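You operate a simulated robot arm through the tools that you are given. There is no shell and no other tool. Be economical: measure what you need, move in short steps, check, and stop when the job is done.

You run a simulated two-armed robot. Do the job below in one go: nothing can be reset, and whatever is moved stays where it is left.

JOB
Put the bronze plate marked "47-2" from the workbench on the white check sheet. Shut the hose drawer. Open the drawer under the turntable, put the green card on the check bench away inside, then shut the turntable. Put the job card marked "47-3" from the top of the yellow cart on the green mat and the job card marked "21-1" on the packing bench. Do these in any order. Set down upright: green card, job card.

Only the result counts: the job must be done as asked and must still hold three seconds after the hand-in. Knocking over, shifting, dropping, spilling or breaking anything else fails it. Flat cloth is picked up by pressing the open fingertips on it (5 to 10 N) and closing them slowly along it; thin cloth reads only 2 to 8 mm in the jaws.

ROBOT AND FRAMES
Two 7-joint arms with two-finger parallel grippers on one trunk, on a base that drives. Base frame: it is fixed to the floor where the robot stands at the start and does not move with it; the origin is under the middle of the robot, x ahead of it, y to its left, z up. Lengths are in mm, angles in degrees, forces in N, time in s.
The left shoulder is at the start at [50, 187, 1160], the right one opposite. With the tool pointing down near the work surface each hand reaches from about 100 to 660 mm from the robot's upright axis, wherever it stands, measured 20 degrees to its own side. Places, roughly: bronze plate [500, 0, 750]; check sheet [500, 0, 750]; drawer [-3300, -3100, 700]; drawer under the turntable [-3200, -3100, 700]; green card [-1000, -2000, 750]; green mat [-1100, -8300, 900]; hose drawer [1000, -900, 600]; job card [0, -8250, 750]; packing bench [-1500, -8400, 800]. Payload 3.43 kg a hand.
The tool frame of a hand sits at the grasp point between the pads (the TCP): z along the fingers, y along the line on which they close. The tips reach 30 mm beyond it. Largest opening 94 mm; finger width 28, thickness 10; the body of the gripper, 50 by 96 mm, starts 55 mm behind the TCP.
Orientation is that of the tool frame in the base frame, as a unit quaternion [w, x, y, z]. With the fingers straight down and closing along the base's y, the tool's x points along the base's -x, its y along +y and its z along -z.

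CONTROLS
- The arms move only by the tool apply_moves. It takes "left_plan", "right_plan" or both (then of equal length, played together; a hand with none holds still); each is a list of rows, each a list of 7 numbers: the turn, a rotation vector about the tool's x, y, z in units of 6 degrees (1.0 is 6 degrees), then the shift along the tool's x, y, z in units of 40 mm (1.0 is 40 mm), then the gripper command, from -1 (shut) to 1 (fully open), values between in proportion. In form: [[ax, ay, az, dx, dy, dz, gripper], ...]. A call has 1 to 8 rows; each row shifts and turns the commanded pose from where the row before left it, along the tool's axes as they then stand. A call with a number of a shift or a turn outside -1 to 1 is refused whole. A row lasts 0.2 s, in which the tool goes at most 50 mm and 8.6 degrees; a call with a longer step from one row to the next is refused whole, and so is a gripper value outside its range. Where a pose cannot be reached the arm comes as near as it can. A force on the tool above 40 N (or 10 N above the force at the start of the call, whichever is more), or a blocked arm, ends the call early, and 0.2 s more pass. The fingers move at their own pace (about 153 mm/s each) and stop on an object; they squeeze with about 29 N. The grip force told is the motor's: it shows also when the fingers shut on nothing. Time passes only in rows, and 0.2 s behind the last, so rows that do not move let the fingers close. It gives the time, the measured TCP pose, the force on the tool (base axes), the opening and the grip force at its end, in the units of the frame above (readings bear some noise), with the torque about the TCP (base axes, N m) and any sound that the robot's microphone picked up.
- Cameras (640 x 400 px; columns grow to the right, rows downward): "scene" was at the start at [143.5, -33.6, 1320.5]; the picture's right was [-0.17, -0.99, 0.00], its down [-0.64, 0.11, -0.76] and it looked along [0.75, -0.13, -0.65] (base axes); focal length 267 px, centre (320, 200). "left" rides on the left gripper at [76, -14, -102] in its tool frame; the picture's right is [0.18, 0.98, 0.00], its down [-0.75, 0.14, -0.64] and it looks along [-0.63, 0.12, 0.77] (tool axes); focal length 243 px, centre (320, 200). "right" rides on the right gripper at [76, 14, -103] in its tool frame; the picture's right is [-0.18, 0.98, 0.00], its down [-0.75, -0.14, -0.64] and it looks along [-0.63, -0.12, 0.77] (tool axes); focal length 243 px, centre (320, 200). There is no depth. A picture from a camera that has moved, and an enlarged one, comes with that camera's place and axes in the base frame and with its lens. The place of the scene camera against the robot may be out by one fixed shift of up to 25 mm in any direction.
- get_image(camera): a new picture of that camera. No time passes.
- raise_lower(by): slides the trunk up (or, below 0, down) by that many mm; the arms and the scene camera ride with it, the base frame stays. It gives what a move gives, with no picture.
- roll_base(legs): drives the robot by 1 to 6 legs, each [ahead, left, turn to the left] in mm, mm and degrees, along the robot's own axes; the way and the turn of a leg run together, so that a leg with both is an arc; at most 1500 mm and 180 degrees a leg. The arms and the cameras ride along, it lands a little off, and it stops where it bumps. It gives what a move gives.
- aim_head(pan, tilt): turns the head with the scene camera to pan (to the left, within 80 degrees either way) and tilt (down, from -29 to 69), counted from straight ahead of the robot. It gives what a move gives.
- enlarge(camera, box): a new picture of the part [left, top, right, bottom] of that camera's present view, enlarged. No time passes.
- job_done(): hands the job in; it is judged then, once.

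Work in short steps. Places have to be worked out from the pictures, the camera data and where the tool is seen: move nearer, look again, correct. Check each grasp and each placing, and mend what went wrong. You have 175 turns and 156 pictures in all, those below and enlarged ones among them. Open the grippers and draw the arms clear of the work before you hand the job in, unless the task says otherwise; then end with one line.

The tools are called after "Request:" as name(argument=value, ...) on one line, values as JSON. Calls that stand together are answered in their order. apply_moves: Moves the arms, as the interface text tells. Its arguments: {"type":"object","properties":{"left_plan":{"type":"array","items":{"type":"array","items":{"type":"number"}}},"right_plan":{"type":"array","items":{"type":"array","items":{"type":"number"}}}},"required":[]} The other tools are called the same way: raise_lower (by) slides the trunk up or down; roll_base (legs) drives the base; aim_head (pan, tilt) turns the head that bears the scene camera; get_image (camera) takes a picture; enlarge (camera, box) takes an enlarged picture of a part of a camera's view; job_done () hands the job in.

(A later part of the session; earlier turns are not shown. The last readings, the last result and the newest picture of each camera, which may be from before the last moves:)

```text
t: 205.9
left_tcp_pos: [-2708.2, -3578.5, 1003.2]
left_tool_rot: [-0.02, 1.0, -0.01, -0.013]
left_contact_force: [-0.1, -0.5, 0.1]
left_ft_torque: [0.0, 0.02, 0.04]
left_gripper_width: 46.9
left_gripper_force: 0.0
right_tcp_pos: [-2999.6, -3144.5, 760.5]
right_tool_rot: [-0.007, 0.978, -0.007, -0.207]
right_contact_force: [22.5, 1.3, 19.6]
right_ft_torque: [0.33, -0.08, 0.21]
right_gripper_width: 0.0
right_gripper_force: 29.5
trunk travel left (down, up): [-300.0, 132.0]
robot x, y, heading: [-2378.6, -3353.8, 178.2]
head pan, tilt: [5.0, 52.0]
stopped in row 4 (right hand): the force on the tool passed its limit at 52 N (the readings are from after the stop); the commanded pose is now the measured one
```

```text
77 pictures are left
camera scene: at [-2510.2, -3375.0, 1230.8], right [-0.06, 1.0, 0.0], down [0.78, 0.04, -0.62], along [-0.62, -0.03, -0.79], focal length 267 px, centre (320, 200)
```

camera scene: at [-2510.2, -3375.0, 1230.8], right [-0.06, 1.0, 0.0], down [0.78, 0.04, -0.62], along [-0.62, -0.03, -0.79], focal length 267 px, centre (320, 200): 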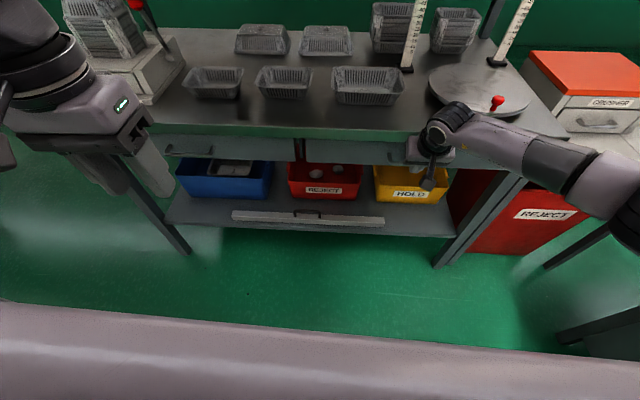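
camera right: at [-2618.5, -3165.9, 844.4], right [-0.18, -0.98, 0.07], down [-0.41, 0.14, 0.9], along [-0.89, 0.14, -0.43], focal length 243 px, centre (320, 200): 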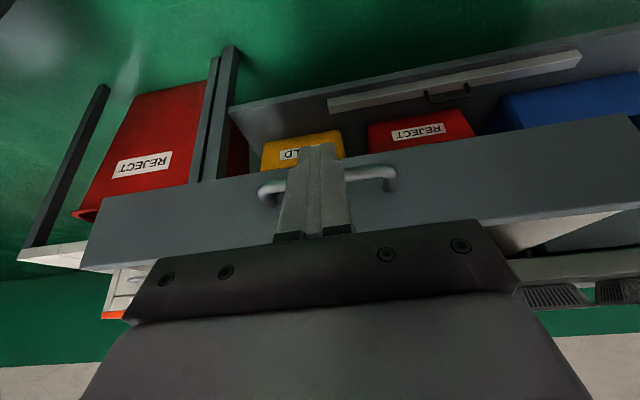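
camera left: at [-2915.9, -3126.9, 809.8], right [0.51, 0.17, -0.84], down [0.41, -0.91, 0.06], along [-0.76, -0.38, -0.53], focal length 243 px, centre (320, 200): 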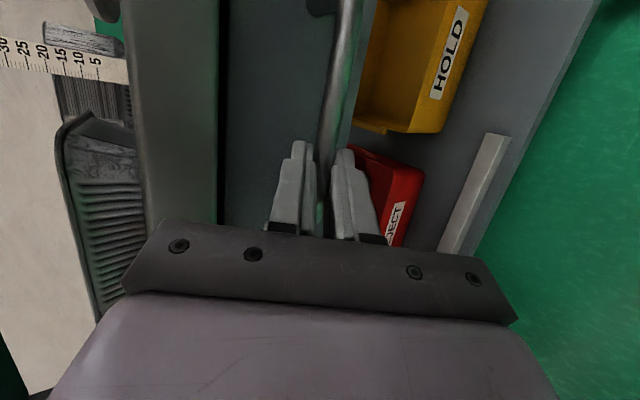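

It stopped at the expected shut position. I'll back off, untilt and raise the hand, then check the face.

Request:
apply_moves(right_plan=[[0, 0, 0, 0.7, 0, -0.32, -1], [0, 0, 0, 0.9, 0, -0.4, -1], [0, 0, 0, 0.9, 0, -0.4, -1], [0, 1, 0, 0.7, 0, -0.3, -1], [0, 1, 0, 0.7, 0, -0.5, -1], [0, 1, 0, 0.6, 0, -0.6, 0], [0, 1, 0, 0.5, 0, -0.8, 0], [0, 0, 0, 0, 0, -1, 0]])

Request:
raise_lower(by=75)

Request:
enlarge(camera="scene", box=[140, 80, 540, 280])

```text
t: 207.7
left_tcp_pos: [-2711.3, -3578.9, 1002.0]
left_tool_rot: [-0.019, 1.0, -0.009, -0.012]
left_contact_force: [0.3, 0.3, -0.3]
left_ft_torque: [0.01, -0.06, -0.03]
left_gripper_width: 47.2
left_gripper_force: 0.0
right_tcp_pos: [-2777.0, -3150.3, 855.9]
right_tool_rot: [-0.006, 1.0, -0.008, 0.003]
right_contact_force: [-0.3, -0.3, -0.8]
right_ft_torque: [0.0, 0.0, 0.0]
right_gripper_width: 46.8
right_gripper_force: 0.0
trunk travel left (down, up): [-300.0, 132.0]
robot x, y, heading: [-2379.8, -3351.9, 178.1]
head pan, tilt: [5.0, 52.0]
```

```text
t: 208.8
left_tcp_pos: [-2712.0, -3579.7, 1077.7]
left_tool_rot: [-0.019, 1.0, -0.009, -0.011]
left_contact_force: [-0.1, -0.8, 0.5]
left_ft_torque: [-0.01, 0.0, 0.02]
left_gripper_width: 47.2
left_gripper_force: 0.0
right_tcp_pos: [-2778.3, -3149.3, 932.0]
right_tool_rot: [-0.006, 1.0, -0.009, 0.003]
right_contact_force: [0.2, -0.6, 0.2]
right_ft_torque: [0.01, -0.01, -0.03]
right_gripper_width: 47.0
right_gripper_force: 0.1
trunk travel left (down, up): [-375.0, 57.0]
robot x, y, heading: [-2383.7, -3353.2, 178.2]
head pan, tilt: [5.0, 52.0]
```

```text
1.60 times, centred on (340, 180) of scene
camera zoom: at [-2514.3, -3374.6, 1304.8], right [-0.06, 1.0, 0.0], down [0.79, 0.05, -0.62], along [-0.61, -0.04, -0.79], focal length 428 px, centre (288, 232)
```

zoom: 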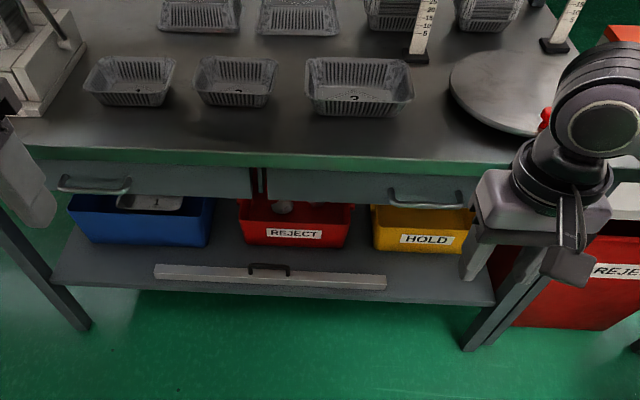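

Both drawers look flush. Next are the job cards on the yellow cart, so I'll tuck the right hand, back up, turn to face -y and look.

Request:
apply_moves(right_plan=[[0, 0, 0, 0.4, -0.4, -0.8, 0], [0, 0, 0, 0.4, -0.4, -0.8, 0], [0, 0, 0, 0.4, -0.4, -0.8, 0], [0, 0, 0, 0.4, 0, -0.5, 0]])

Request:
roll_base(legs=[[-300, 0, 0], [0, 0, 92]])

Request:
aim_head(pan=20, tilt=20)

Request:
get_image(camera="scene")

```text
t: 209.8
left_tcp_pos: [-2711.8, -3578.7, 1076.6]
left_tool_rot: [-0.02, 1.0, -0.009, -0.011]
left_contact_force: [0.3, -0.6, 0.4]
left_ft_torque: [0.05, 0.02, -0.01]
left_gripper_width: 46.9
left_gripper_force: 0.0
right_tcp_pos: [-2712.9, -3105.9, 1048.3]
right_tool_rot: [-0.006, 1.0, -0.009, 0.002]
right_contact_force: [-0.2, -0.1, 0.2]
right_ft_torque: [-0.02, 0.0, 0.0]
right_gripper_width: 47.2
right_gripper_force: 0.0
trunk travel left (down, up): [-375.0, 57.0]
robot x, y, heading: [-2382.4, -3350.6, 178.4]
head pan, tilt: [5.0, 52.0]
```

```text
t: 215.8
left_tcp_pos: [-1842.4, -3682.0, 1076.8]
left_tool_rot: [-0.006, 0.699, 0.715, -0.022]
left_contact_force: [-0.2, 1.0, -0.8]
left_ft_torque: [0.03, 0.01, 0.01]
left_gripper_width: 47.2
left_gripper_force: 0.0
right_tcp_pos: [-2316.4, -3702.4, 1047.7]
right_tool_rot: [-0.006, 0.699, 0.715, -0.002]
right_contact_force: [0.0, -0.2, 0.8]
right_ft_torque: [0.01, -0.03, 0.0]
right_gripper_width: 47.1
right_gripper_force: 0.0
trunk travel left (down, up): [-375.0, 57.0]
robot x, y, heading: [-2082.2, -3359.3, -89.6]
head pan, tilt: [5.0, 52.0]
```

```text
t: 216.8
left_tcp_pos: [-1843.9, -3681.4, 1076.6]
left_tool_rot: [-0.006, 0.699, 0.715, -0.022]
left_contact_force: [-0.7, -0.2, -0.1]
left_ft_torque: [-0.02, -0.01, -0.02]
left_gripper_width: 46.7
left_gripper_force: 0.0
right_tcp_pos: [-2316.3, -3702.7, 1047.5]
right_tool_rot: [-0.006, 0.7, 0.714, -0.002]
right_contact_force: [-0.4, 0.1, -0.8]
right_ft_torque: [0.01, -0.02, -0.01]
right_gripper_width: 46.9
right_gripper_force: 0.0
trunk travel left (down, up): [-375.0, 57.0]
robot x, y, heading: [-2081.5, -3365.9, -89.5]
head pan, tilt: [20.0, 20.0]
```

```text
75 pictures are left
camera scene: at [-2047.4, -3526.8, 1353.0], right [-0.94, -0.35, 0.0], down [-0.12, 0.32, -0.94], along [0.33, -0.88, -0.34], focal length 267 px, centre (320, 200)
```

scene: 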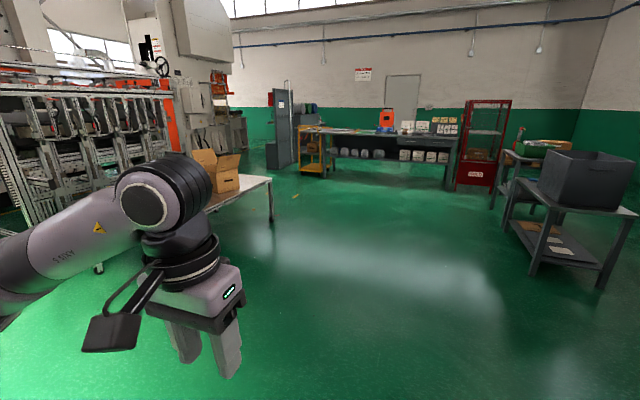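

The yellow cart and packing bench are ahead at y≈-8500 with clear floor between. I'll drive there in two legs, keeping right of the table.

Request:
roll_base(legs=[[1450, 250, 0], [1450, 250, 0]])

Request:
aim_head(pan=15, tilt=20)

Request:
get_image(camera="scene")

```text
t: 230.8
left_tcp_pos: [-1292.5, -6526.0, 1075.9]
left_tool_rot: [-0.005, 0.694, 0.72, -0.022]
left_contact_force: [-0.5, -0.6, 0.6]
left_ft_torque: [0.01, 0.01, 0.01]
left_gripper_width: 47.0
left_gripper_force: 0.1
right_tcp_pos: [-1764.5, -6552.4, 1047.8]
right_tool_rot: [-0.006, 0.694, 0.719, -0.001]
right_contact_force: [-0.6, 0.1, 0.7]
right_ft_torque: [-0.01, 0.01, -0.02]
right_gripper_width: 47.1
right_gripper_force: 0.0
trunk travel left (down, up): [-375.0, 57.0]
robot x, y, heading: [-1535.2, -6210.4, -88.6]
head pan, tilt: [20.0, 20.0]
```

```text
t: 231.4
left_tcp_pos: [-1291.3, -6526.4, 1077.1]
left_tool_rot: [-0.005, 0.694, 0.72, -0.021]
left_contact_force: [0.3, 0.4, 1.0]
left_ft_torque: [-0.04, 0.0, -0.01]
left_gripper_width: 47.1
left_gripper_force: 0.0
right_tcp_pos: [-1765.2, -6553.7, 1047.2]
right_tool_rot: [-0.006, 0.694, 0.72, -0.002]
right_contact_force: [-0.3, 0.3, 0.2]
right_ft_torque: [0.06, 0.0, 0.0]
right_gripper_width: 46.9
right_gripper_force: 0.1
trunk travel left (down, up): [-375.0, 57.0]
robot x, y, heading: [-1538.0, -6206.0, -88.3]
head pan, tilt: [15.0, 20.0]
```

```text
74 pictures are left
camera scene: at [-1506.1, -6377.1, 1353.1], right [-0.96, -0.28, 0.0], down [-0.1, 0.33, -0.94], along [0.27, -0.9, -0.34], focal length 267 px, centre (320, 200)
```

scene: 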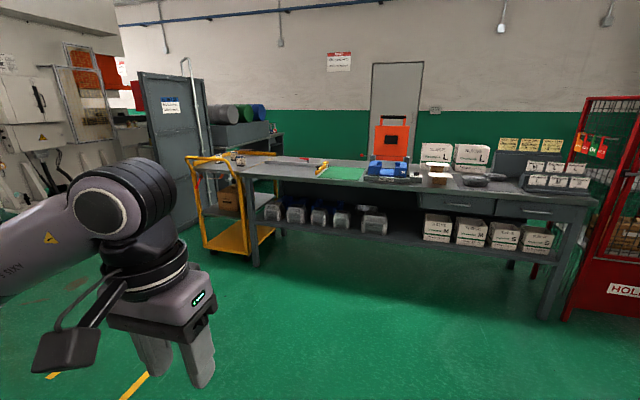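

Request:
enlarge(camera="scene", box=[180, 130, 440, 270])

```text
2.46 times, centred on (310, 200) of scene
camera zoom: at [-1506.1, -6377.1, 1353.1], right [-0.96, -0.28, 0.0], down [-0.1, 0.33, -0.94], along [0.27, -0.9, -0.34], focal length 658 px, centre (345, 200)
```

zoom: 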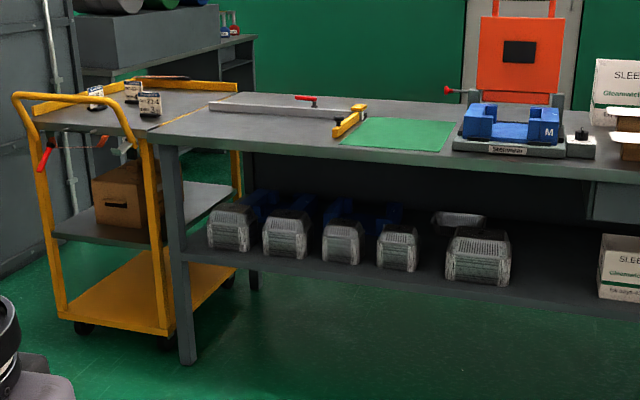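

The mat is near (-1090, -8350) and the cart with three small job cards stands left of the bench. I'll drive nearer for better measurement.

Request:
roll_base(legs=[[1100, 700, 0], [150, 500, -1]])

Request:
aim_head(pan=10, tilt=35)

Request:
get_image(camera="scene")

```text
t: 242.5
left_tcp_pos: [-67.7, -7767.5, 1076.5]
left_tool_rot: [-0.006, 0.702, 0.712, -0.023]
left_contact_force: [-0.5, 0.5, -0.6]
left_ft_torque: [-0.01, -0.04, 0.0]
left_gripper_width: 47.2
left_gripper_force: 0.2
right_tcp_pos: [-541.1, -7784.9, 1048.9]
right_tool_rot: [-0.005, 0.702, 0.712, -0.001]
right_contact_force: [0.7, 0.4, 0.2]
right_ft_torque: [0.02, -0.02, -0.01]
right_gripper_width: 47.1
right_gripper_force: 0.1
trunk travel left (down, up): [-375.0, 57.0]
robot x, y, heading: [-305.9, -7443.0, -89.7]
head pan, tilt: [15.0, 20.0]
```

```text
t: 243.3
left_tcp_pos: [-69.0, -7767.0, 1077.4]
left_tool_rot: [-0.006, 0.7, 0.713, -0.022]
left_contact_force: [-0.2, 0.1, 0.7]
left_ft_torque: [0.01, -0.02, -0.01]
left_gripper_width: 46.8
left_gripper_force: 0.1
right_tcp_pos: [-542.1, -7785.1, 1047.5]
right_tool_rot: [-0.005, 0.701, 0.713, -0.002]
right_contact_force: [0.6, -0.5, -0.2]
right_ft_torque: [-0.04, -0.03, 0.0]
right_gripper_width: 47.0
right_gripper_force: 0.0
trunk travel left (down, up): [-375.0, 57.0]
robot x, y, heading: [-305.1, -7450.4, -89.4]
head pan, tilt: [10.0, 35.0]
```

```text
72 pictures are left
camera scene: at [-287.9, -7610.3, 1329.3], right [-0.98, -0.18, 0.0], down [-0.1, 0.56, -0.82], along [0.15, -0.81, -0.57], focal length 267 px, centre (320, 200)
```

scene: 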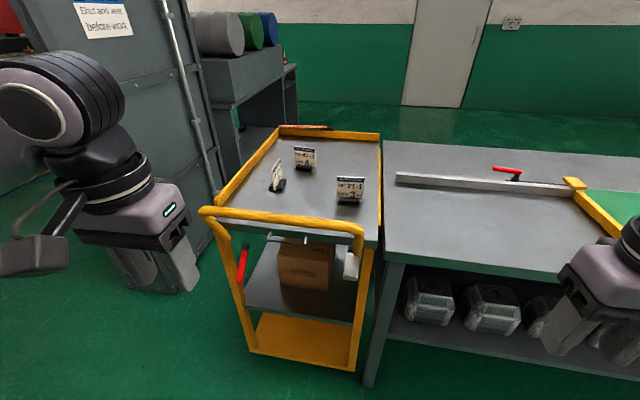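

Triangulation gives the front-right card at (-257, -8279, 909), so the cart top is about z=870. I'll zoom in to read the cards.

Request:
enlarge(camera="scene", box=[230, 120, 410, 240])

```text
3.33 times, centred on (320, 180) of scene
camera zoom: at [-287.9, -7610.3, 1329.3], right [-0.98, -0.18, 0.0], down [-0.1, 0.56, -0.82], along [0.15, -0.81, -0.57], focal length 891 px, centre (320, 267)
```

zoom: 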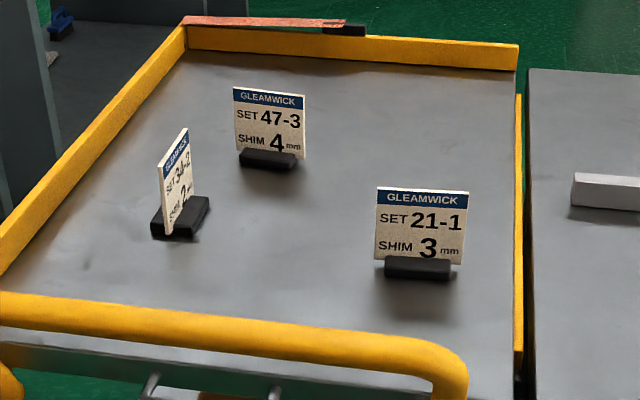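

The cards read 47-3 (rear, ≈(-74,-8456), yaw ≈ -14°), 21-1 (front right, ≈(-254,-8267)) and 34-2 (left, stays). I'll pinch the thin plates, so I turn both hands about 80–90° here in free air.

Request:
apply_moves(left_plan=[[0, 0, -1, 0, 0, 0, 0], [0, 0, -1, 0, 0, 0, 0], [0, 0, -1, 0, 0, 0, 0], [0, 0, -1, 0, 0, 0, 0], [0, 0, -1, 0, 0, 0, 0], [0, 0, -1, 0, 0, 0, 0], [0, 0, -1, 0, 0, 0, 0], [0, 0, -1, 0, 0, 0, 0]], right_plan=[[0, 0, 1, 0, 0, 0, 0], [0, 0, 1, 0, 0, 0, 0], [0, 0, 1, 0, 0, 0, 0], [0, 0, 1, 0, 0, 0, 0], [0, 0, 1, 0, 0, 0, 0], [0, 0, 1, 0, 0, 0, 0], [0, 0, 1, 0, 0, 0, 0], [0, 0, 1, 0, 0, 0, 0]])

Request:
apply_moves(left_plan=[[0, 0, -1, 0, 0, 0, 0], [0, 0, -1, 0, 0, 0, 0], [0, 0, -1, 0, 0, 0, 0], [0, 0, -1, 0, 0, 0, 0], [0, 0, -0.5, 0, 0, 0, 0], [0, 0, 0, 0, 0, 0, 0], [0, 0, 0, 0, 0, 0, 0]], right_plan=[[0, 0, 1, 0, 0, 0, 0], [0, 0, 1, 0, 0, 0, 0], [0, 0, 1, 0, 0, 0, 0], [0, 0, 1, 0, 0, 0, 0], [0, 0, 1, 0, 0, 0, 0], [0, 0, 1, 0, 0, 0, 0], [0, 0, 0.7, 0, 0, 0, 0]])

```text
t: 245.1
left_tcp_pos: [-69.5, -7766.2, 1077.6]
left_tool_rot: [-0.015, 0.35, 0.937, -0.018]
left_contact_force: [0.4, 0.6, 0.4]
left_ft_torque: [0.0, -0.02, 0.01]
left_gripper_width: 47.1
left_gripper_force: 0.1
right_tcp_pos: [-540.3, -7785.1, 1047.1]
right_tool_rot: [-0.004, 0.931, 0.365, -0.005]
right_contact_force: [-0.3, 0.3, 0.1]
right_ft_torque: [-0.02, -0.02, -0.03]
right_gripper_width: 47.1
right_gripper_force: 0.0
trunk travel left (down, up): [-375.0, 57.0]
robot x, y, heading: [-304.7, -7446.3, -89.7]
head pan, tilt: [10.0, 35.0]
```

```text
t: 246.7
left_tcp_pos: [-66.8, -7766.5, 1076.9]
left_tool_rot: [-0.017, 0.123, 0.992, -0.015]
left_contact_force: [0.3, -0.6, 0.2]
left_ft_torque: [-0.02, 0.0, 0.01]
left_gripper_width: 47.1
left_gripper_force: 0.1
right_tcp_pos: [-542.4, -7785.2, 1046.1]
right_tool_rot: [-0.003, 1.0, 0.023, -0.006]
right_contact_force: [-0.2, 0.8, 0.3]
right_ft_torque: [0.05, 0.01, 0.01]
right_gripper_width: 47.2
right_gripper_force: 0.1
trunk travel left (down, up): [-375.0, 57.0]
robot x, y, heading: [-308.8, -7446.8, -89.7]
head pan, tilt: [10.0, 35.0]
```

Both rotations are fine. I'll drive ahead about 290 mm and look again.

Request:
roll_base(legs=[[290, 50, 0]])

Request:
aim_head(pan=5, tilt=48)

Request:
get_image(camera="scene")

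```text
t: 248.7
left_tcp_pos: [-18.3, -8053.2, 1076.9]
left_tool_rot: [-0.017, 0.125, 0.992, -0.014]
left_contact_force: [-0.8, 0.2, -0.2]
left_ft_torque: [0.01, 0.01, -0.01]
left_gripper_width: 47.0
left_gripper_force: 0.0
right_tcp_pos: [-491.1, -8069.9, 1047.6]
right_tool_rot: [-0.002, 1.0, 0.023, -0.006]
right_contact_force: [0.3, -0.6, -0.2]
right_ft_torque: [0.02, 0.0, 0.03]
right_gripper_width: 47.2
right_gripper_force: 0.0
trunk travel left (down, up): [-375.0, 57.0]
robot x, y, heading: [-254.9, -7728.7, -89.9]
head pan, tilt: [10.0, 35.0]
```

```text
t: 249.4
left_tcp_pos: [-18.4, -8052.3, 1077.7]
left_tool_rot: [-0.017, 0.124, 0.992, -0.015]
left_contact_force: [0.5, -0.2, -0.1]
left_ft_torque: [-0.01, 0.02, 0.01]
left_gripper_width: 46.9
left_gripper_force: 0.1
right_tcp_pos: [-491.8, -8069.2, 1048.1]
right_tool_rot: [-0.003, 1.0, 0.023, -0.004]
right_contact_force: [0.4, 0.0, -0.4]
right_ft_torque: [0.03, 0.0, 0.01]
right_gripper_width: 46.9
right_gripper_force: 0.1
trunk travel left (down, up): [-375.0, 57.0]
robot x, y, heading: [-252.3, -7730.7, -90.1]
head pan, tilt: [5.0, 48.0]
```

```text
70 pictures are left
camera scene: at [-245.6, -7886.6, 1310.3], right [-1.0, -0.09, 0.0], down [-0.07, 0.74, -0.67], along [0.06, -0.67, -0.74], focal length 267 px, centre (320, 200)
```

scene: 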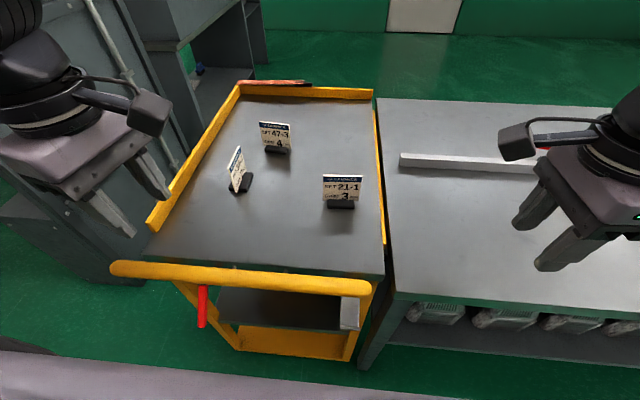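

Refined: 21-1 base (-257, -8280), 47-3 base (-75, -8455), cart top z≈866. The cart's low deck starts near y=-8160, so I can creep 65 mm closer.

Request:
roll_base(legs=[[65, 0, 0]])

Request:
apply_moves(right_plan=[[0, 0, 0, 0.8, 0.4, 0, 0.3], [0, 0, 0, 0.8, 0.4, 0, 0.3], [0, 0, 0, 0.8, 0.4, 0, 0.3], [0, 0, 0, 0.8, 0.4, 0, 0.3], [0, 0, 0, 0.8, 0.4, 0, 0.3], [0, 0, 0, 0.8, 0.4, 0, 0.3]])

Request:
get_image(camera="right")

Request:
get_image(camera="scene")

```text
t: 250.4
left_tcp_pos: [-5.2, -8109.0, 1076.5]
left_tool_rot: [-0.018, 0.121, 0.992, -0.014]
left_contact_force: [0.8, -0.3, 0.2]
left_ft_torque: [-0.06, 0.05, 0.0]
left_gripper_width: 46.9
left_gripper_force: 0.0
right_tcp_pos: [-479.3, -8130.7, 1047.1]
right_tool_rot: [-0.003, 1.0, 0.026, -0.006]
right_contact_force: [0.9, -0.1, 0.7]
right_ft_torque: [0.02, 0.03, 0.0]
right_gripper_width: 47.1
right_gripper_force: 0.0
trunk travel left (down, up): [-375.0, 57.0]
robot x, y, heading: [-246.4, -7794.5, -89.6]
head pan, tilt: [5.0, 48.0]
```

```text
t: 251.8
left_tcp_pos: [-4.6, -8108.8, 1077.4]
left_tool_rot: [-0.018, 0.12, 0.992, -0.015]
left_contact_force: [-0.1, -0.8, 0.8]
left_ft_torque: [-0.03, 0.0, 0.02]
left_gripper_width: 46.9
left_gripper_force: 0.1
right_tcp_pos: [-280.6, -8212.5, 1043.9]
right_tool_rot: [-0.002, 1.0, 0.026, -0.005]
right_contact_force: [-0.9, -0.3, -0.4]
right_ft_torque: [0.01, -0.01, -0.01]
right_gripper_width: 61.1
right_gripper_force: 0.0
trunk travel left (down, up): [-375.0, 57.0]
robot x, y, heading: [-242.8, -7789.1, -89.3]
head pan, tilt: [5.0, 48.0]
```

```text
69 pictures are left
camera right: at [-203.8, -8224.1, 1145.0], right [-0.13, -0.99, 0.0], down [-0.75, 0.1, 0.65], along [-0.65, 0.09, -0.76], focal length 243 px, centre (320, 200)
```

right: 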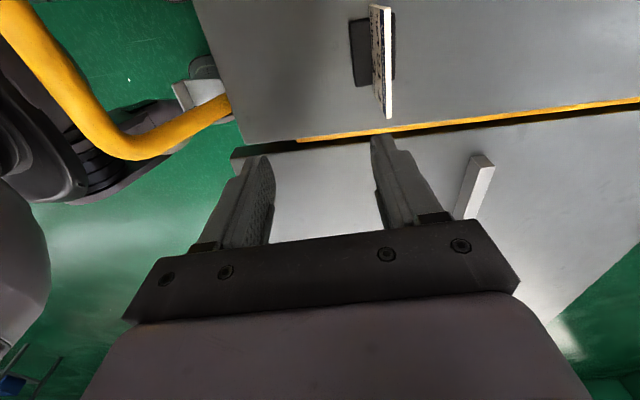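

```text
68 pictures are left
camera scene: at [-233.9, -7945.4, 1310.2], right [-1.0, -0.1, 0.0], down [-0.07, 0.74, -0.67], along [0.06, -0.67, -0.74], focal length 267 px, centre (320, 200)
```

scene: 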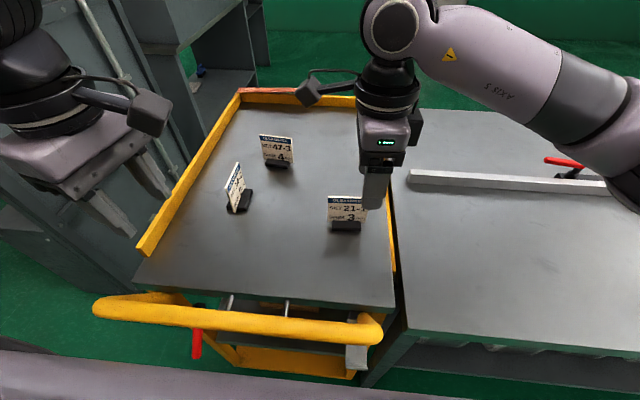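

The right camera puts the 21-1 card's top edge at about (-250, -8262), yaw ≈6°. I'll move above it and recheck.

Request:
apply_moves(right_plan=[[0, 0, -0.6, 0, 0, 0, 0.6], [0, 0, 0, 0.37, 0.62, 0.2, 0.6], [0, 0, 0, 0.37, 0.62, 0.2, 0.6]])

Request:
get_image(camera="right")

Request:
enlarge(camera="scene", box=[270, 80, 450, 260])

```text
t: 252.6
left_tcp_pos: [-6.3, -8107.4, 1076.7]
left_tool_rot: [-0.018, 0.12, 0.992, -0.014]
left_contact_force: [0.4, 0.1, 0.1]
left_ft_torque: [0.0, 0.0, -0.01]
left_gripper_width: 47.0
left_gripper_force: 0.1
right_tcp_pos: [-246.9, -8260.6, 1029.3]
right_tool_rot: [-0.003, 0.998, 0.057, -0.005]
right_contact_force: [0.6, -0.7, 0.6]
right_ft_torque: [0.0, 0.0, -0.02]
right_gripper_width: 75.3
right_gripper_force: 0.1
trunk travel left (down, up): [-375.0, 57.0]
robot x, y, heading: [-243.2, -7793.8, -89.5]
head pan, tilt: [5.0, 48.0]
```

```text
67 pictures are left
camera right: at [-169.2, -8266.1, 1130.4], right [-0.07, -1.0, 0.0], down [-0.76, 0.05, 0.65], along [-0.65, 0.05, -0.76], focal length 243 px, centre (320, 200)
```

right: 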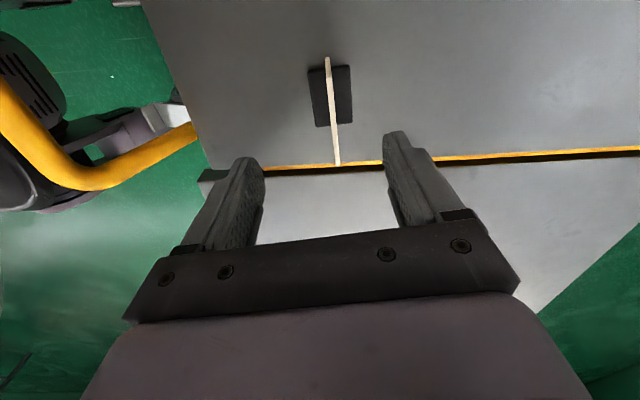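

```text
2.22 times, centred on (360, 170) of scene
camera zoom: at [-234.2, -7945.5, 1310.2], right [-1.0, -0.1, 0.0], down [-0.07, 0.74, -0.67], along [0.06, -0.67, -0.74], focal length 594 px, centre (231, 267)
```

zoom: 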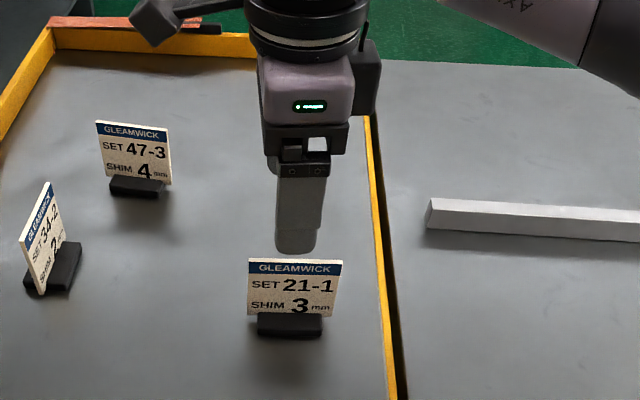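

The card's top edge is at (-243, -8270, ~950). I'll centre on it, descend to z≈925 and close.

Request:
apply_moves(right_plan=[[0, 0, 0.5, 0.1, 0.23, 0.3, 0.6], [0, 0, 0, 0, 0, 0.8, 0.6], [0, 0, 0, 0, 0, 0.8, 0.6], [0, 0, 0, 0, 0, 0.7, 0.6]])

Request:
get_image(camera="right")

```text
t: 253.6
left_tcp_pos: [-5.0, -8109.9, 1077.1]
left_tool_rot: [-0.017, 0.12, 0.993, -0.013]
left_contact_force: [0.4, -0.2, -0.9]
left_ft_torque: [0.02, 0.01, 0.01]
left_gripper_width: 47.1
left_gripper_force: 0.0
right_tcp_pos: [-242.5, -8269.2, 924.7]
right_tool_rot: [-0.002, 1.0, 0.031, -0.006]
right_contact_force: [-0.6, -0.5, 0.1]
right_ft_torque: [0.01, -0.01, 0.0]
right_gripper_width: 75.3
right_gripper_force: 0.1
trunk travel left (down, up): [-375.0, 57.0]
robot x, y, heading: [-242.1, -7789.2, -89.1]
head pan, tilt: [5.0, 48.0]
```

```text
65 pictures are left
camera right: at [-165.0, -8278.9, 1025.4], right [-0.12, -0.99, 0.0], down [-0.75, 0.09, 0.65], along [-0.65, 0.08, -0.76], focal length 243 px, centre (320, 200)
```

right: 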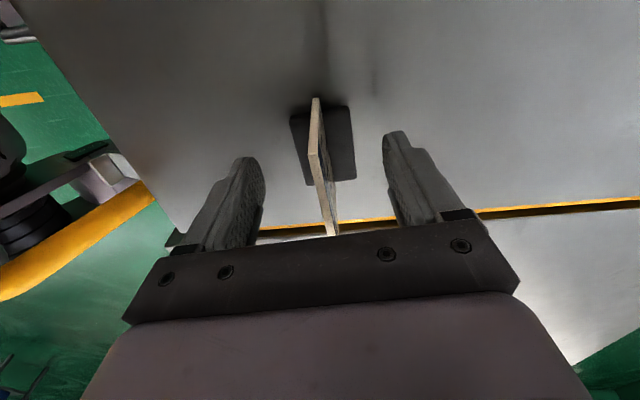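

The plate is between the fingers. Closing.

Request:
apply_moves(right_plan=[[0, 0, 0, 0, 0, 0, 0.2], [0, 0, 0, 0, 0, 0, -0.3], [0, 0, 0, 0, 0, 0, -1], [0, 0, 0, 0, 0, 0, -1], [0, 0, 0, 0, 0, 0, -1]])

Request:
apply_moves(right_plan=[[0, 0, 0, 0, 0, -0.4, -1], [0, 0, 0, 0, 0, -0.8, -1], [0, 0, 0, 0, 0, -0.9, -1], [0, 0, 0, 0, 0, -0.9, -1]])

Request:
get_image(camera="scene")

```text
t: 254.8
left_tcp_pos: [-5.0, -8109.2, 1077.2]
left_tool_rot: [-0.019, 0.12, 0.992, -0.015]
left_contact_force: [0.7, 0.0, -1.2]
left_ft_torque: [0.0, -0.01, 0.01]
left_gripper_width: 46.9
left_gripper_force: 0.1
right_tcp_pos: [-242.2, -8267.5, 924.1]
right_tool_rot: [-0.002, 0.999, 0.032, -0.006]
right_contact_force: [0.6, 0.0, -0.1]
right_ft_torque: [0.03, 0.03, -0.02]
right_gripper_width: 8.7
right_gripper_force: 29.1
trunk travel left (down, up): [-375.0, 57.0]
robot x, y, heading: [-242.5, -7787.5, -89.6]
head pan, tilt: [5.0, 48.0]
```

```text
t: 255.8
left_tcp_pos: [-4.6, -8108.3, 1077.5]
left_tool_rot: [-0.018, 0.119, 0.993, -0.015]
left_contact_force: [0.7, 0.6, 0.1]
left_ft_torque: [-0.01, -0.02, 0.02]
left_gripper_width: 46.8
left_gripper_force: 0.1
right_tcp_pos: [-240.7, -8270.5, 1043.8]
right_tool_rot: [-0.002, 0.999, 0.032, -0.006]
right_contact_force: [-0.4, -0.2, -0.1]
right_ft_torque: [-0.03, -0.01, 0.02]
right_gripper_width: 8.9
right_gripper_force: 29.2
trunk travel left (down, up): [-375.0, 57.0]
robot x, y, heading: [-239.4, -7788.5, -89.8]
head pan, tilt: [5.0, 48.0]
```

```text
64 pictures are left
camera scene: at [-234.2, -7945.2, 1310.2], right [-1.0, -0.1, 0.0], down [-0.07, 0.74, -0.67], along [0.07, -0.67, -0.74], focal length 267 px, centre (320, 200)
```

scene: 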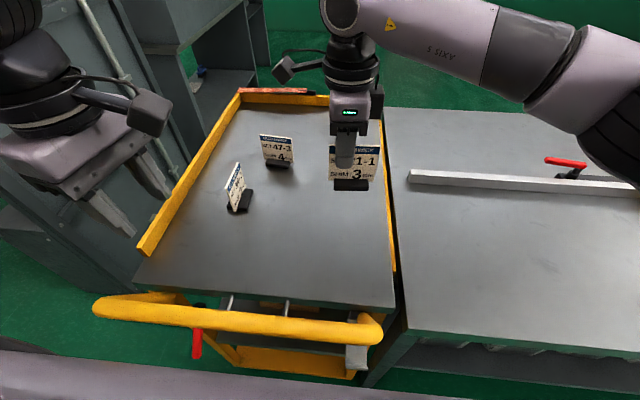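

The card is held. I'll carry it to the free packing bench surface at about (-500, -8230).

Request:
apply_moves(right_plan=[[0, 0, 0, -0.92, -0.2, 0, -1], [0, 0, 0, -0.92, -0.2, 0, -1], [0, 0, 0, -0.92, -0.2, 0, -1], [0, 0, 0, -0.92, -0.2, 0, -1], [0, 0, 0, -0.92, -0.2, 0, -1], [0, 0, 0, -0.92, -0.2, 0, -1], [0, 0, 0, -0.92, -0.2, 0, -1], [0, 0, 0, 0, 0, 0.8, -1]])

Request:
aim_head(pan=-15, tilt=48)

Request:
get_image(camera="scene")

Request:
get_image(camera="right")

```text
t: 257.6
left_tcp_pos: [-6.0, -8108.9, 1077.1]
left_tool_rot: [-0.017, 0.119, 0.993, -0.013]
left_contact_force: [-0.1, 0.3, 0.9]
left_ft_torque: [0.01, 0.0, 0.01]
left_gripper_width: 46.9
left_gripper_force: 0.1
right_tcp_pos: [-503.3, -8231.5, 1016.4]
right_tool_rot: [-0.003, 0.999, 0.033, -0.005]
right_contact_force: [0.2, -0.1, -1.1]
right_ft_torque: [-0.04, 0.02, 0.01]
right_gripper_width: 8.6
right_gripper_force: 28.9
trunk travel left (down, up): [-375.0, 57.0]
robot x, y, heading: [-242.7, -7789.6, -89.4]
head pan, tilt: [5.0, 48.0]
```

```text
t: 258.5
left_tcp_pos: [-5.3, -8107.2, 1078.1]
left_tool_rot: [-0.018, 0.118, 0.993, -0.015]
left_contact_force: [-0.5, 0.6, -0.3]
left_ft_torque: [0.0, -0.01, -0.01]
left_gripper_width: 47.2
left_gripper_force: 0.0
right_tcp_pos: [-502.3, -8231.1, 1016.2]
right_tool_rot: [-0.002, 0.999, 0.032, -0.005]
right_contact_force: [0.1, -0.6, -1.2]
right_ft_torque: [0.0, -0.02, 0.02]
right_gripper_width: 8.6
right_gripper_force: 29.4
trunk travel left (down, up): [-375.0, 57.0]
robot x, y, heading: [-247.1, -7790.3, -89.0]
head pan, tilt: [-15.0, 48.0]
```

```text
63 pictures are left
camera scene: at [-261.5, -7943.3, 1310.2], right [-0.97, 0.25, 0.0], down [0.18, 0.72, -0.67], along [-0.17, -0.65, -0.74], focal length 267 px, centre (320, 200)
```

scene: 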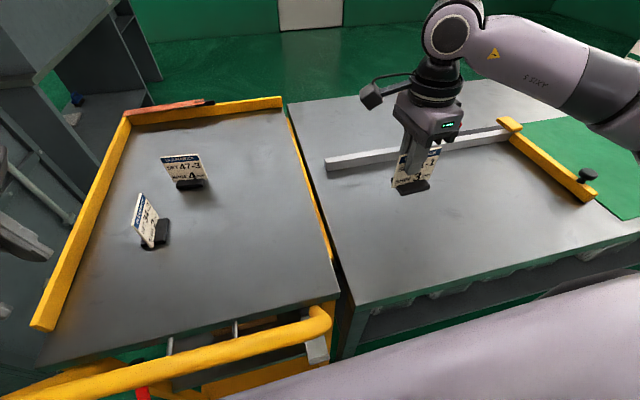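

```text
62 pictures are left
camera right: at [-424.6, -8241.0, 1117.6], right [-0.12, -0.99, 0.0], down [-0.75, 0.09, 0.65], along [-0.65, 0.08, -0.76], focal length 243 px, centre (320, 200)
```

right: 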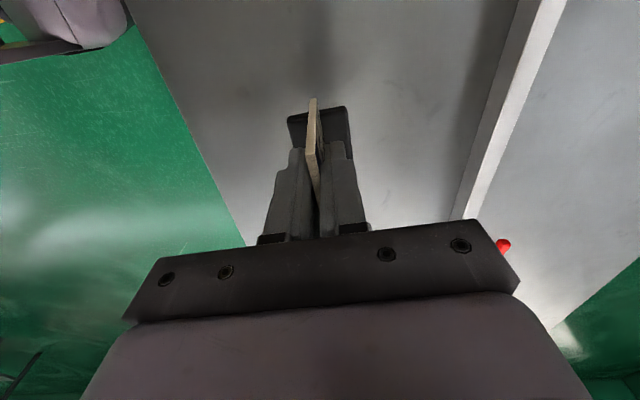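

Clear below. I'll lower to z≈935, then step down until contact.

Request:
apply_moves(right_plan=[[0, 0, 0, 0, 0, 0.8, -1], [0, 0, 0, 0, 0, 0.8, -1], [0, 0, 0, 0, 0, 0.35, -1]])

Request:
apply_moves(right_plan=[[0, 0, 0, 0, 0, 0.1, -1], [0, 0, 0, 0, 0, 0, -1]])

Request:
apply_moves(right_plan=[[0, 0, 0, 0, 0, 0.08, -1], [0, 0, 0, 0, 0, 0, -1]])

Request:
enlarge(camera="scene", box=[340, 110, 500, 250])

```text
t: 259.3
left_tcp_pos: [-4.7, -8108.9, 1076.3]
left_tool_rot: [-0.018, 0.119, 0.993, -0.015]
left_contact_force: [-0.2, 0.2, -0.8]
left_ft_torque: [-0.01, -0.03, 0.0]
left_gripper_width: 46.9
left_gripper_force: 0.1
right_tcp_pos: [-503.1, -8228.4, 935.6]
right_tool_rot: [-0.002, 0.999, 0.032, -0.005]
right_contact_force: [-0.6, -0.7, -0.7]
right_ft_torque: [0.02, 0.02, -0.01]
right_gripper_width: 8.5
right_gripper_force: 29.2
trunk travel left (down, up): [-375.0, 57.0]
robot x, y, heading: [-246.1, -7792.8, -89.3]
head pan, tilt: [-15.0, 48.0]
```

```text
t: 259.9
left_tcp_pos: [-5.3, -8108.5, 1076.2]
left_tool_rot: [-0.018, 0.119, 0.993, -0.014]
left_contact_force: [0.1, 0.1, -0.3]
left_ft_torque: [-0.03, 0.01, 0.02]
left_gripper_width: 47.3
left_gripper_force: 0.0
right_tcp_pos: [-502.9, -8228.8, 932.2]
right_tool_rot: [-0.002, 0.999, 0.033, -0.005]
right_contact_force: [0.4, -0.3, -0.3]
right_ft_torque: [0.04, 0.02, -0.01]
right_gripper_width: 8.4
right_gripper_force: 29.0
trunk travel left (down, up): [-375.0, 57.0]
robot x, y, heading: [-244.4, -7789.2, -89.4]
head pan, tilt: [-15.0, 48.0]
```

```text
t: 260.5
left_tcp_pos: [-4.2, -8108.3, 1076.4]
left_tool_rot: [-0.017, 0.119, 0.993, -0.015]
left_contact_force: [0.9, 0.2, -0.3]
left_ft_torque: [-0.01, 0.03, -0.03]
left_gripper_width: 47.1
left_gripper_force: 0.1
right_tcp_pos: [-502.3, -8229.2, 928.7]
right_tool_rot: [-0.002, 0.999, 0.032, -0.005]
right_contact_force: [0.6, 0.3, -0.6]
right_ft_torque: [-0.02, 0.0, -0.02]
right_gripper_width: 8.5
right_gripper_force: 28.7
trunk travel left (down, up): [-375.0, 57.0]
robot x, y, heading: [-246.3, -7790.2, -89.4]
head pan, tilt: [-15.0, 48.0]
```

```text
2.86 times, centred on (420, 180) of scene
camera zoom: at [-261.6, -7943.3, 1310.2], right [-0.97, 0.25, 0.0], down [0.18, 0.72, -0.67], along [-0.17, -0.65, -0.74], focal length 764 px, centre (34, 257)
```

zoom: 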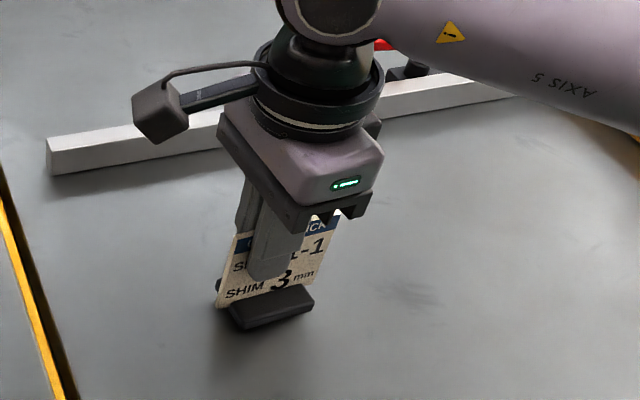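

Close to the bench. Continue in 3 mm steps.

Request:
apply_moves(right_plan=[[0, 0, 0, 0, 0, 0.08, -1], [0, 0, 0, 0, 0, 0, -1]])

Request:
apply_moves(right_plan=[[0, 0, 0, 0, 0, 0.08, -1], [0, 0, 0, 0, 0, 0, -1]])

Request:
apply_moves(right_plan=[[0, 0, 0, 0, 0, 0.06, -1], [0, 0, 0, 0, 0, 0, -1]])

```text
t: 261.1
left_tcp_pos: [-6.0, -8109.0, 1076.6]
left_tool_rot: [-0.017, 0.119, 0.993, -0.015]
left_contact_force: [0.2, 0.3, 0.8]
left_ft_torque: [0.01, -0.04, 0.03]
left_gripper_width: 46.9
left_gripper_force: 0.1
right_tcp_pos: [-502.5, -8229.4, 925.5]
right_tool_rot: [-0.002, 0.999, 0.032, -0.005]
right_contact_force: [-0.2, -0.1, -1.4]
right_ft_torque: [0.02, -0.05, -0.01]
right_gripper_width: 8.7
right_gripper_force: 28.8
trunk travel left (down, up): [-375.0, 57.0]
robot x, y, heading: [-244.7, -7788.6, -89.4]
head pan, tilt: [-15.0, 48.0]
```

```text
t: 261.7
left_tcp_pos: [-4.8, -8108.1, 1076.5]
left_tool_rot: [-0.017, 0.12, 0.993, -0.015]
left_contact_force: [0.1, -0.1, -0.6]
left_ft_torque: [-0.01, 0.01, 0.02]
left_gripper_width: 47.1
left_gripper_force: 0.0
right_tcp_pos: [-503.5, -8228.7, 925.2]
right_tool_rot: [-0.001, 0.999, 0.033, -0.005]
right_contact_force: [-0.8, 2.0, 5.7]
right_ft_torque: [-0.02, 0.11, 0.0]
right_gripper_width: 8.6
right_gripper_force: 29.3
trunk travel left (down, up): [-375.0, 57.0]
robot x, y, heading: [-246.5, -7789.7, -89.4]
head pan, tilt: [-15.0, 48.0]
```

```text
t: 262.3
left_tcp_pos: [-4.4, -8106.2, 1077.8]
left_tool_rot: [-0.018, 0.12, 0.992, -0.014]
left_contact_force: [0.6, -0.2, 0.4]
left_ft_torque: [0.01, 0.04, -0.01]
left_gripper_width: 47.0
left_gripper_force: 0.0
right_tcp_pos: [-502.2, -8228.7, 923.1]
right_tool_rot: [0.0, 0.999, 0.032, -0.005]
right_contact_force: [-1.5, 0.3, 22.1]
right_ft_torque: [-0.03, 0.24, 0.0]
right_gripper_width: 8.8
right_gripper_force: 28.6
trunk travel left (down, up): [-375.0, 57.0]
robot x, y, heading: [-243.7, -7790.7, -89.6]
head pan, tilt: [-15.0, 48.0]
```

Contact with the bench. I'll relieve 2 mm, open slowly, then lift.

Request:
apply_moves(right_plan=[[0, 0, 0, 0, 0, -0.06, -1], [0, 0, 0, 0, 0, 0, -0.7], [0, 0, 0, 0, 0, 0, -0.4], [0, 0, 0, 0, 0, 0, 0], [0, 0, 0, 0, 0, 0, 0.2], [0, 0, 0, 0, 0, 0, 0.2]])

Request:
apply_moves(right_plan=[[0, 0, 0, 0, 0, -0.6, 0.2], [0, 0, 0, 0, 0, -1, 0.2], [0, 0, 0, 0, 0, -1, 0.2], [0, 0, 0, 0, 0, -1, 0.2], [0, 0, 0, -0.8, -0.8, 0, 0.2], [0, 0, 0, 0, -0.8, 0, 0.2]])

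Request:
get_image(camera="scene")

```text
t: 263.7
left_tcp_pos: [-7.0, -8109.0, 1076.1]
left_tool_rot: [-0.018, 0.119, 0.993, -0.014]
left_contact_force: [0.0, -0.4, -0.5]
left_ft_torque: [-0.02, -0.01, -0.03]
left_gripper_width: 47.2
left_gripper_force: 0.0
right_tcp_pos: [-503.2, -8229.0, 922.3]
right_tool_rot: [-0.003, 1.0, 0.031, -0.005]
right_contact_force: [0.1, -0.1, 0.1]
right_ft_torque: [0.0, -0.03, 0.03]
right_gripper_width: 56.3
right_gripper_force: 0.1
trunk travel left (down, up): [-375.0, 57.0]
robot x, y, heading: [-243.5, -7790.4, -89.3]
head pan, tilt: [-15.0, 48.0]
```

```text
t: 265.1
left_tcp_pos: [-4.8, -8108.9, 1077.5]
left_tool_rot: [-0.017, 0.122, 0.992, -0.014]
left_contact_force: [-0.8, -0.5, 0.3]
left_ft_torque: [0.01, -0.01, -0.01]
left_gripper_width: 47.0
left_gripper_force: 0.1
right_tcp_pos: [-538.1, -8169.3, 1068.1]
right_tool_rot: [-0.002, 0.999, 0.032, -0.006]
right_contact_force: [-0.3, 0.1, -0.1]
right_ft_torque: [0.02, -0.02, 0.02]
right_gripper_width: 56.5
right_gripper_force: 0.1
trunk travel left (down, up): [-375.0, 57.0]
robot x, y, heading: [-243.4, -7790.2, -89.2]
head pan, tilt: [-15.0, 48.0]
```

```text
60 pictures are left
camera scene: at [-261.9, -7942.9, 1310.3], right [-0.97, 0.25, 0.0], down [0.19, 0.72, -0.67], along [-0.17, -0.65, -0.74], focal length 267 px, centre (320, 200)
```

scene: 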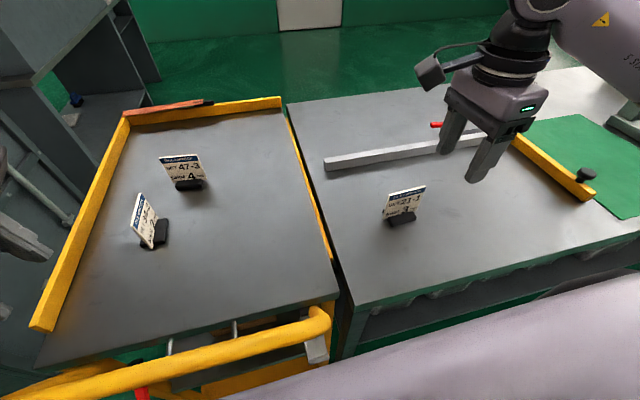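

21-1 stands on the packing bench. Now I'll send the left hand high over to 47-3 and check its reach.

Request:
apply_moves(left_plan=[[0, 0, 0, -0.04, -1, 0, 0.4], [0, 0, 0, -0.04, -1, 0, 0.4], [0, 0, 0, -0.04, -1, 0, 0.4], [0, 0, 0, -0.04, -1, 0, 0.4], [0, 0, 0, -0.04, -1, 0, 0.4], [0, 0, 0, -0.04, -1, 0, 0.4], [0, 0, 0, -0.04, -1, 0, 0.4], [0, 0, 0, -0.04, -1, 0, 0.4]])

Request:
get_image(camera="left")

```text
t: 266.9
left_tcp_pos: [-68.2, -8410.8, 1086.6]
left_tool_rot: [-0.017, 0.122, 0.992, -0.016]
left_contact_force: [-0.4, -0.3, -0.1]
left_ft_torque: [0.03, -0.02, -0.01]
left_gripper_width: 65.6
left_gripper_force: 0.0
left hand out of reach, approached as far as the arm can: row 8
right_tcp_pos: [-539.1, -8169.9, 1067.4]
right_tool_rot: [-0.003, 1.0, 0.031, -0.006]
right_contact_force: [0.5, -0.3, -0.2]
right_ft_torque: [0.01, 0.05, -0.01]
right_gripper_width: 56.4
right_gripper_force: 0.1
trunk travel left (down, up): [-375.0, 57.0]
robot x, y, heading: [-246.0, -7789.5, -89.7]
head pan, tilt: [-15.0, 48.0]
```

```text
59 pictures are left
camera left: at [-139.9, -8405.0, 1191.7], right [0.06, 1.0, -0.03], down [0.79, -0.03, 0.61], along [0.61, -0.06, -0.79], focal length 243 px, centre (320, 200)
```

left: 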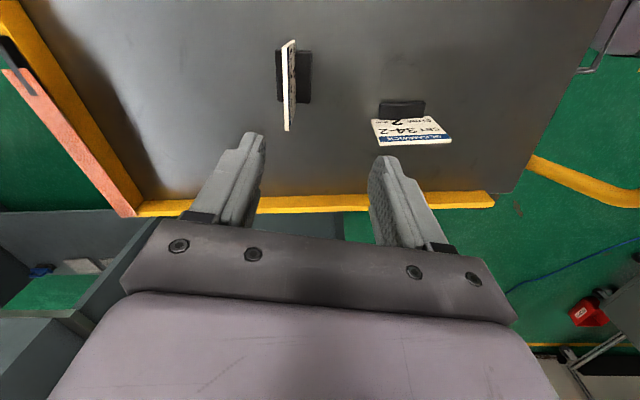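

The reach limit is at this height; lower, the arm should extend further. I'll descend to z≈1005 and move the last 35 mm.

Request:
apply_moves(left_plan=[[0, 0, -0.6, 0, 0, 0.7, 0.4], [0, 0, 0, 0, 0, 0.7, 0.4], [0, 0, 0, 0, 0, 0.6, 0.4], [0, 0, 0, 0.1, -0.45, 0, 0.4], [0, 0, 0, 0.1, -0.45, 0, 0.4]])

Request:
get_image(camera="left")

```text
t: 268.1
left_tcp_pos: [-72.8, -8422.1, 1005.2]
left_tool_rot: [-0.017, 0.09, 0.996, -0.013]
left_contact_force: [-0.9, -0.4, -1.0]
left_ft_torque: [-0.01, 0.0, 0.01]
left_gripper_width: 65.9
left_gripper_force: 0.0
left hand out of reach, approached as far as the arm can: row 4, 5
right_tcp_pos: [-539.7, -8169.8, 1067.9]
right_tool_rot: [-0.003, 0.999, 0.032, -0.006]
right_contact_force: [-0.2, 0.7, -0.1]
right_ft_torque: [0.06, 0.01, 0.0]
right_gripper_width: 56.4
right_gripper_force: 0.0
trunk travel left (down, up): [-375.0, 57.0]
robot x, y, heading: [-244.3, -7795.1, -89.3]
head pan, tilt: [-15.0, 48.0]
```

```text
58 pictures are left
camera left: at [-145.3, -8420.6, 1111.6], right [-0.01, 1.0, -0.02], down [0.79, 0.02, 0.61], along [0.61, -0.01, -0.79], focal length 243 px, centre (320, 200)
```

left: 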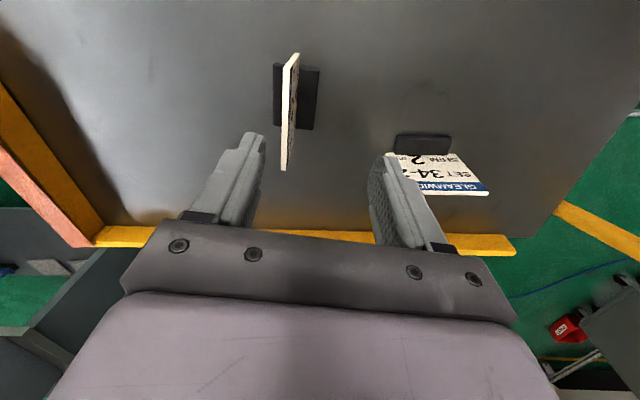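

I need about 25 mm more. I'll look down at the gap between my body and the cart handle before creeping forward.

Request:
aim_head(pan=10, tilt=69)

Request:
get_image(camera="scene")

```text
t: 269.0
left_tcp_pos: [-73.5, -8421.8, 1005.6]
left_tool_rot: [-0.018, 0.088, 0.996, -0.014]
left_contact_force: [-0.5, -0.1, -0.4]
left_ft_torque: [0.02, 0.0, 0.03]
left_gripper_width: 65.7
left_gripper_force: 0.0
right_tcp_pos: [-539.6, -8168.5, 1068.1]
right_tool_rot: [-0.002, 0.999, 0.032, -0.005]
right_contact_force: [-0.6, -0.3, -0.4]
right_ft_torque: [-0.01, 0.0, 0.0]
right_gripper_width: 56.4
right_gripper_force: 0.0
trunk travel left (down, up): [-375.0, 57.0]
robot x, y, heading: [-243.5, -7790.4, -89.5]
head pan, tilt: [10.0, 68.8]
```

```text
57 pictures are left
camera scene: at [-232.1, -7922.0, 1285.6], right [-0.98, -0.18, 0.0], down [-0.17, 0.92, -0.36], along [0.07, -0.36, -0.93], focal length 267 px, centre (320, 200)
```

scene: 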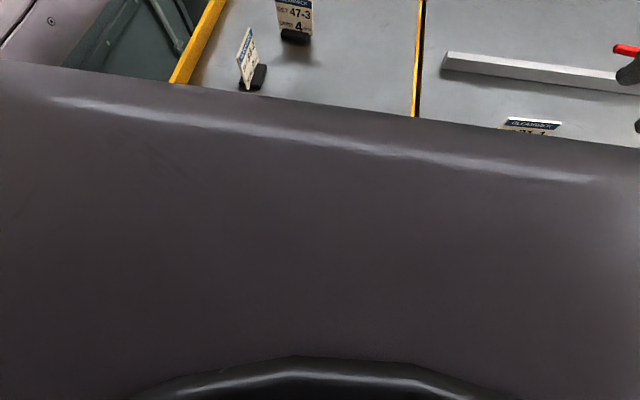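

I can't see the handle gap, so I won't creep the base. A 6° forward tilt of the tool should give the missing ~23 mm instead.

Request:
apply_moves(left_plan=[[1, 0, 0, 0, 0, 0, 1], [0, 0, 0, 0.1, -0.35, 0, 1], [0, 0, 0, 0.1, -0.3, 0, 1]])

Request:
get_image(camera="left")

```text
t: 269.8
left_tcp_pos: [-79.9, -8436.0, 1009.0]
left_tool_rot: [-0.022, 0.088, 0.994, -0.066]
left_contact_force: [-0.3, 0.1, -0.6]
left_ft_torque: [0.01, -0.01, 0.01]
left_gripper_width: 94.0
left_gripper_force: 0.0
left hand out of reach, approached as far as the arm can: row 3
right_tcp_pos: [-538.1, -8170.3, 1067.8]
right_tool_rot: [-0.003, 0.999, 0.032, -0.005]
right_contact_force: [-0.1, -0.9, -0.4]
right_ft_torque: [0.01, 0.01, -0.03]
right_gripper_width: 56.4
right_gripper_force: 0.0
trunk travel left (down, up): [-375.0, 57.0]
robot x, y, heading: [-242.6, -7789.8, -89.7]
head pan, tilt: [10.0, 68.8]
```

```text
56 pictures are left
camera left: at [-149.5, -8424.2, 1114.6], right [-0.01, 0.99, -0.13], down [0.8, 0.09, 0.59], along [0.6, -0.09, -0.8], focal length 243 px, centre (320, 200)
```

left: 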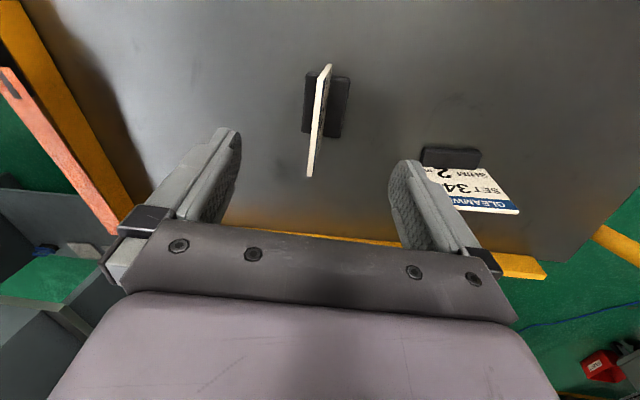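

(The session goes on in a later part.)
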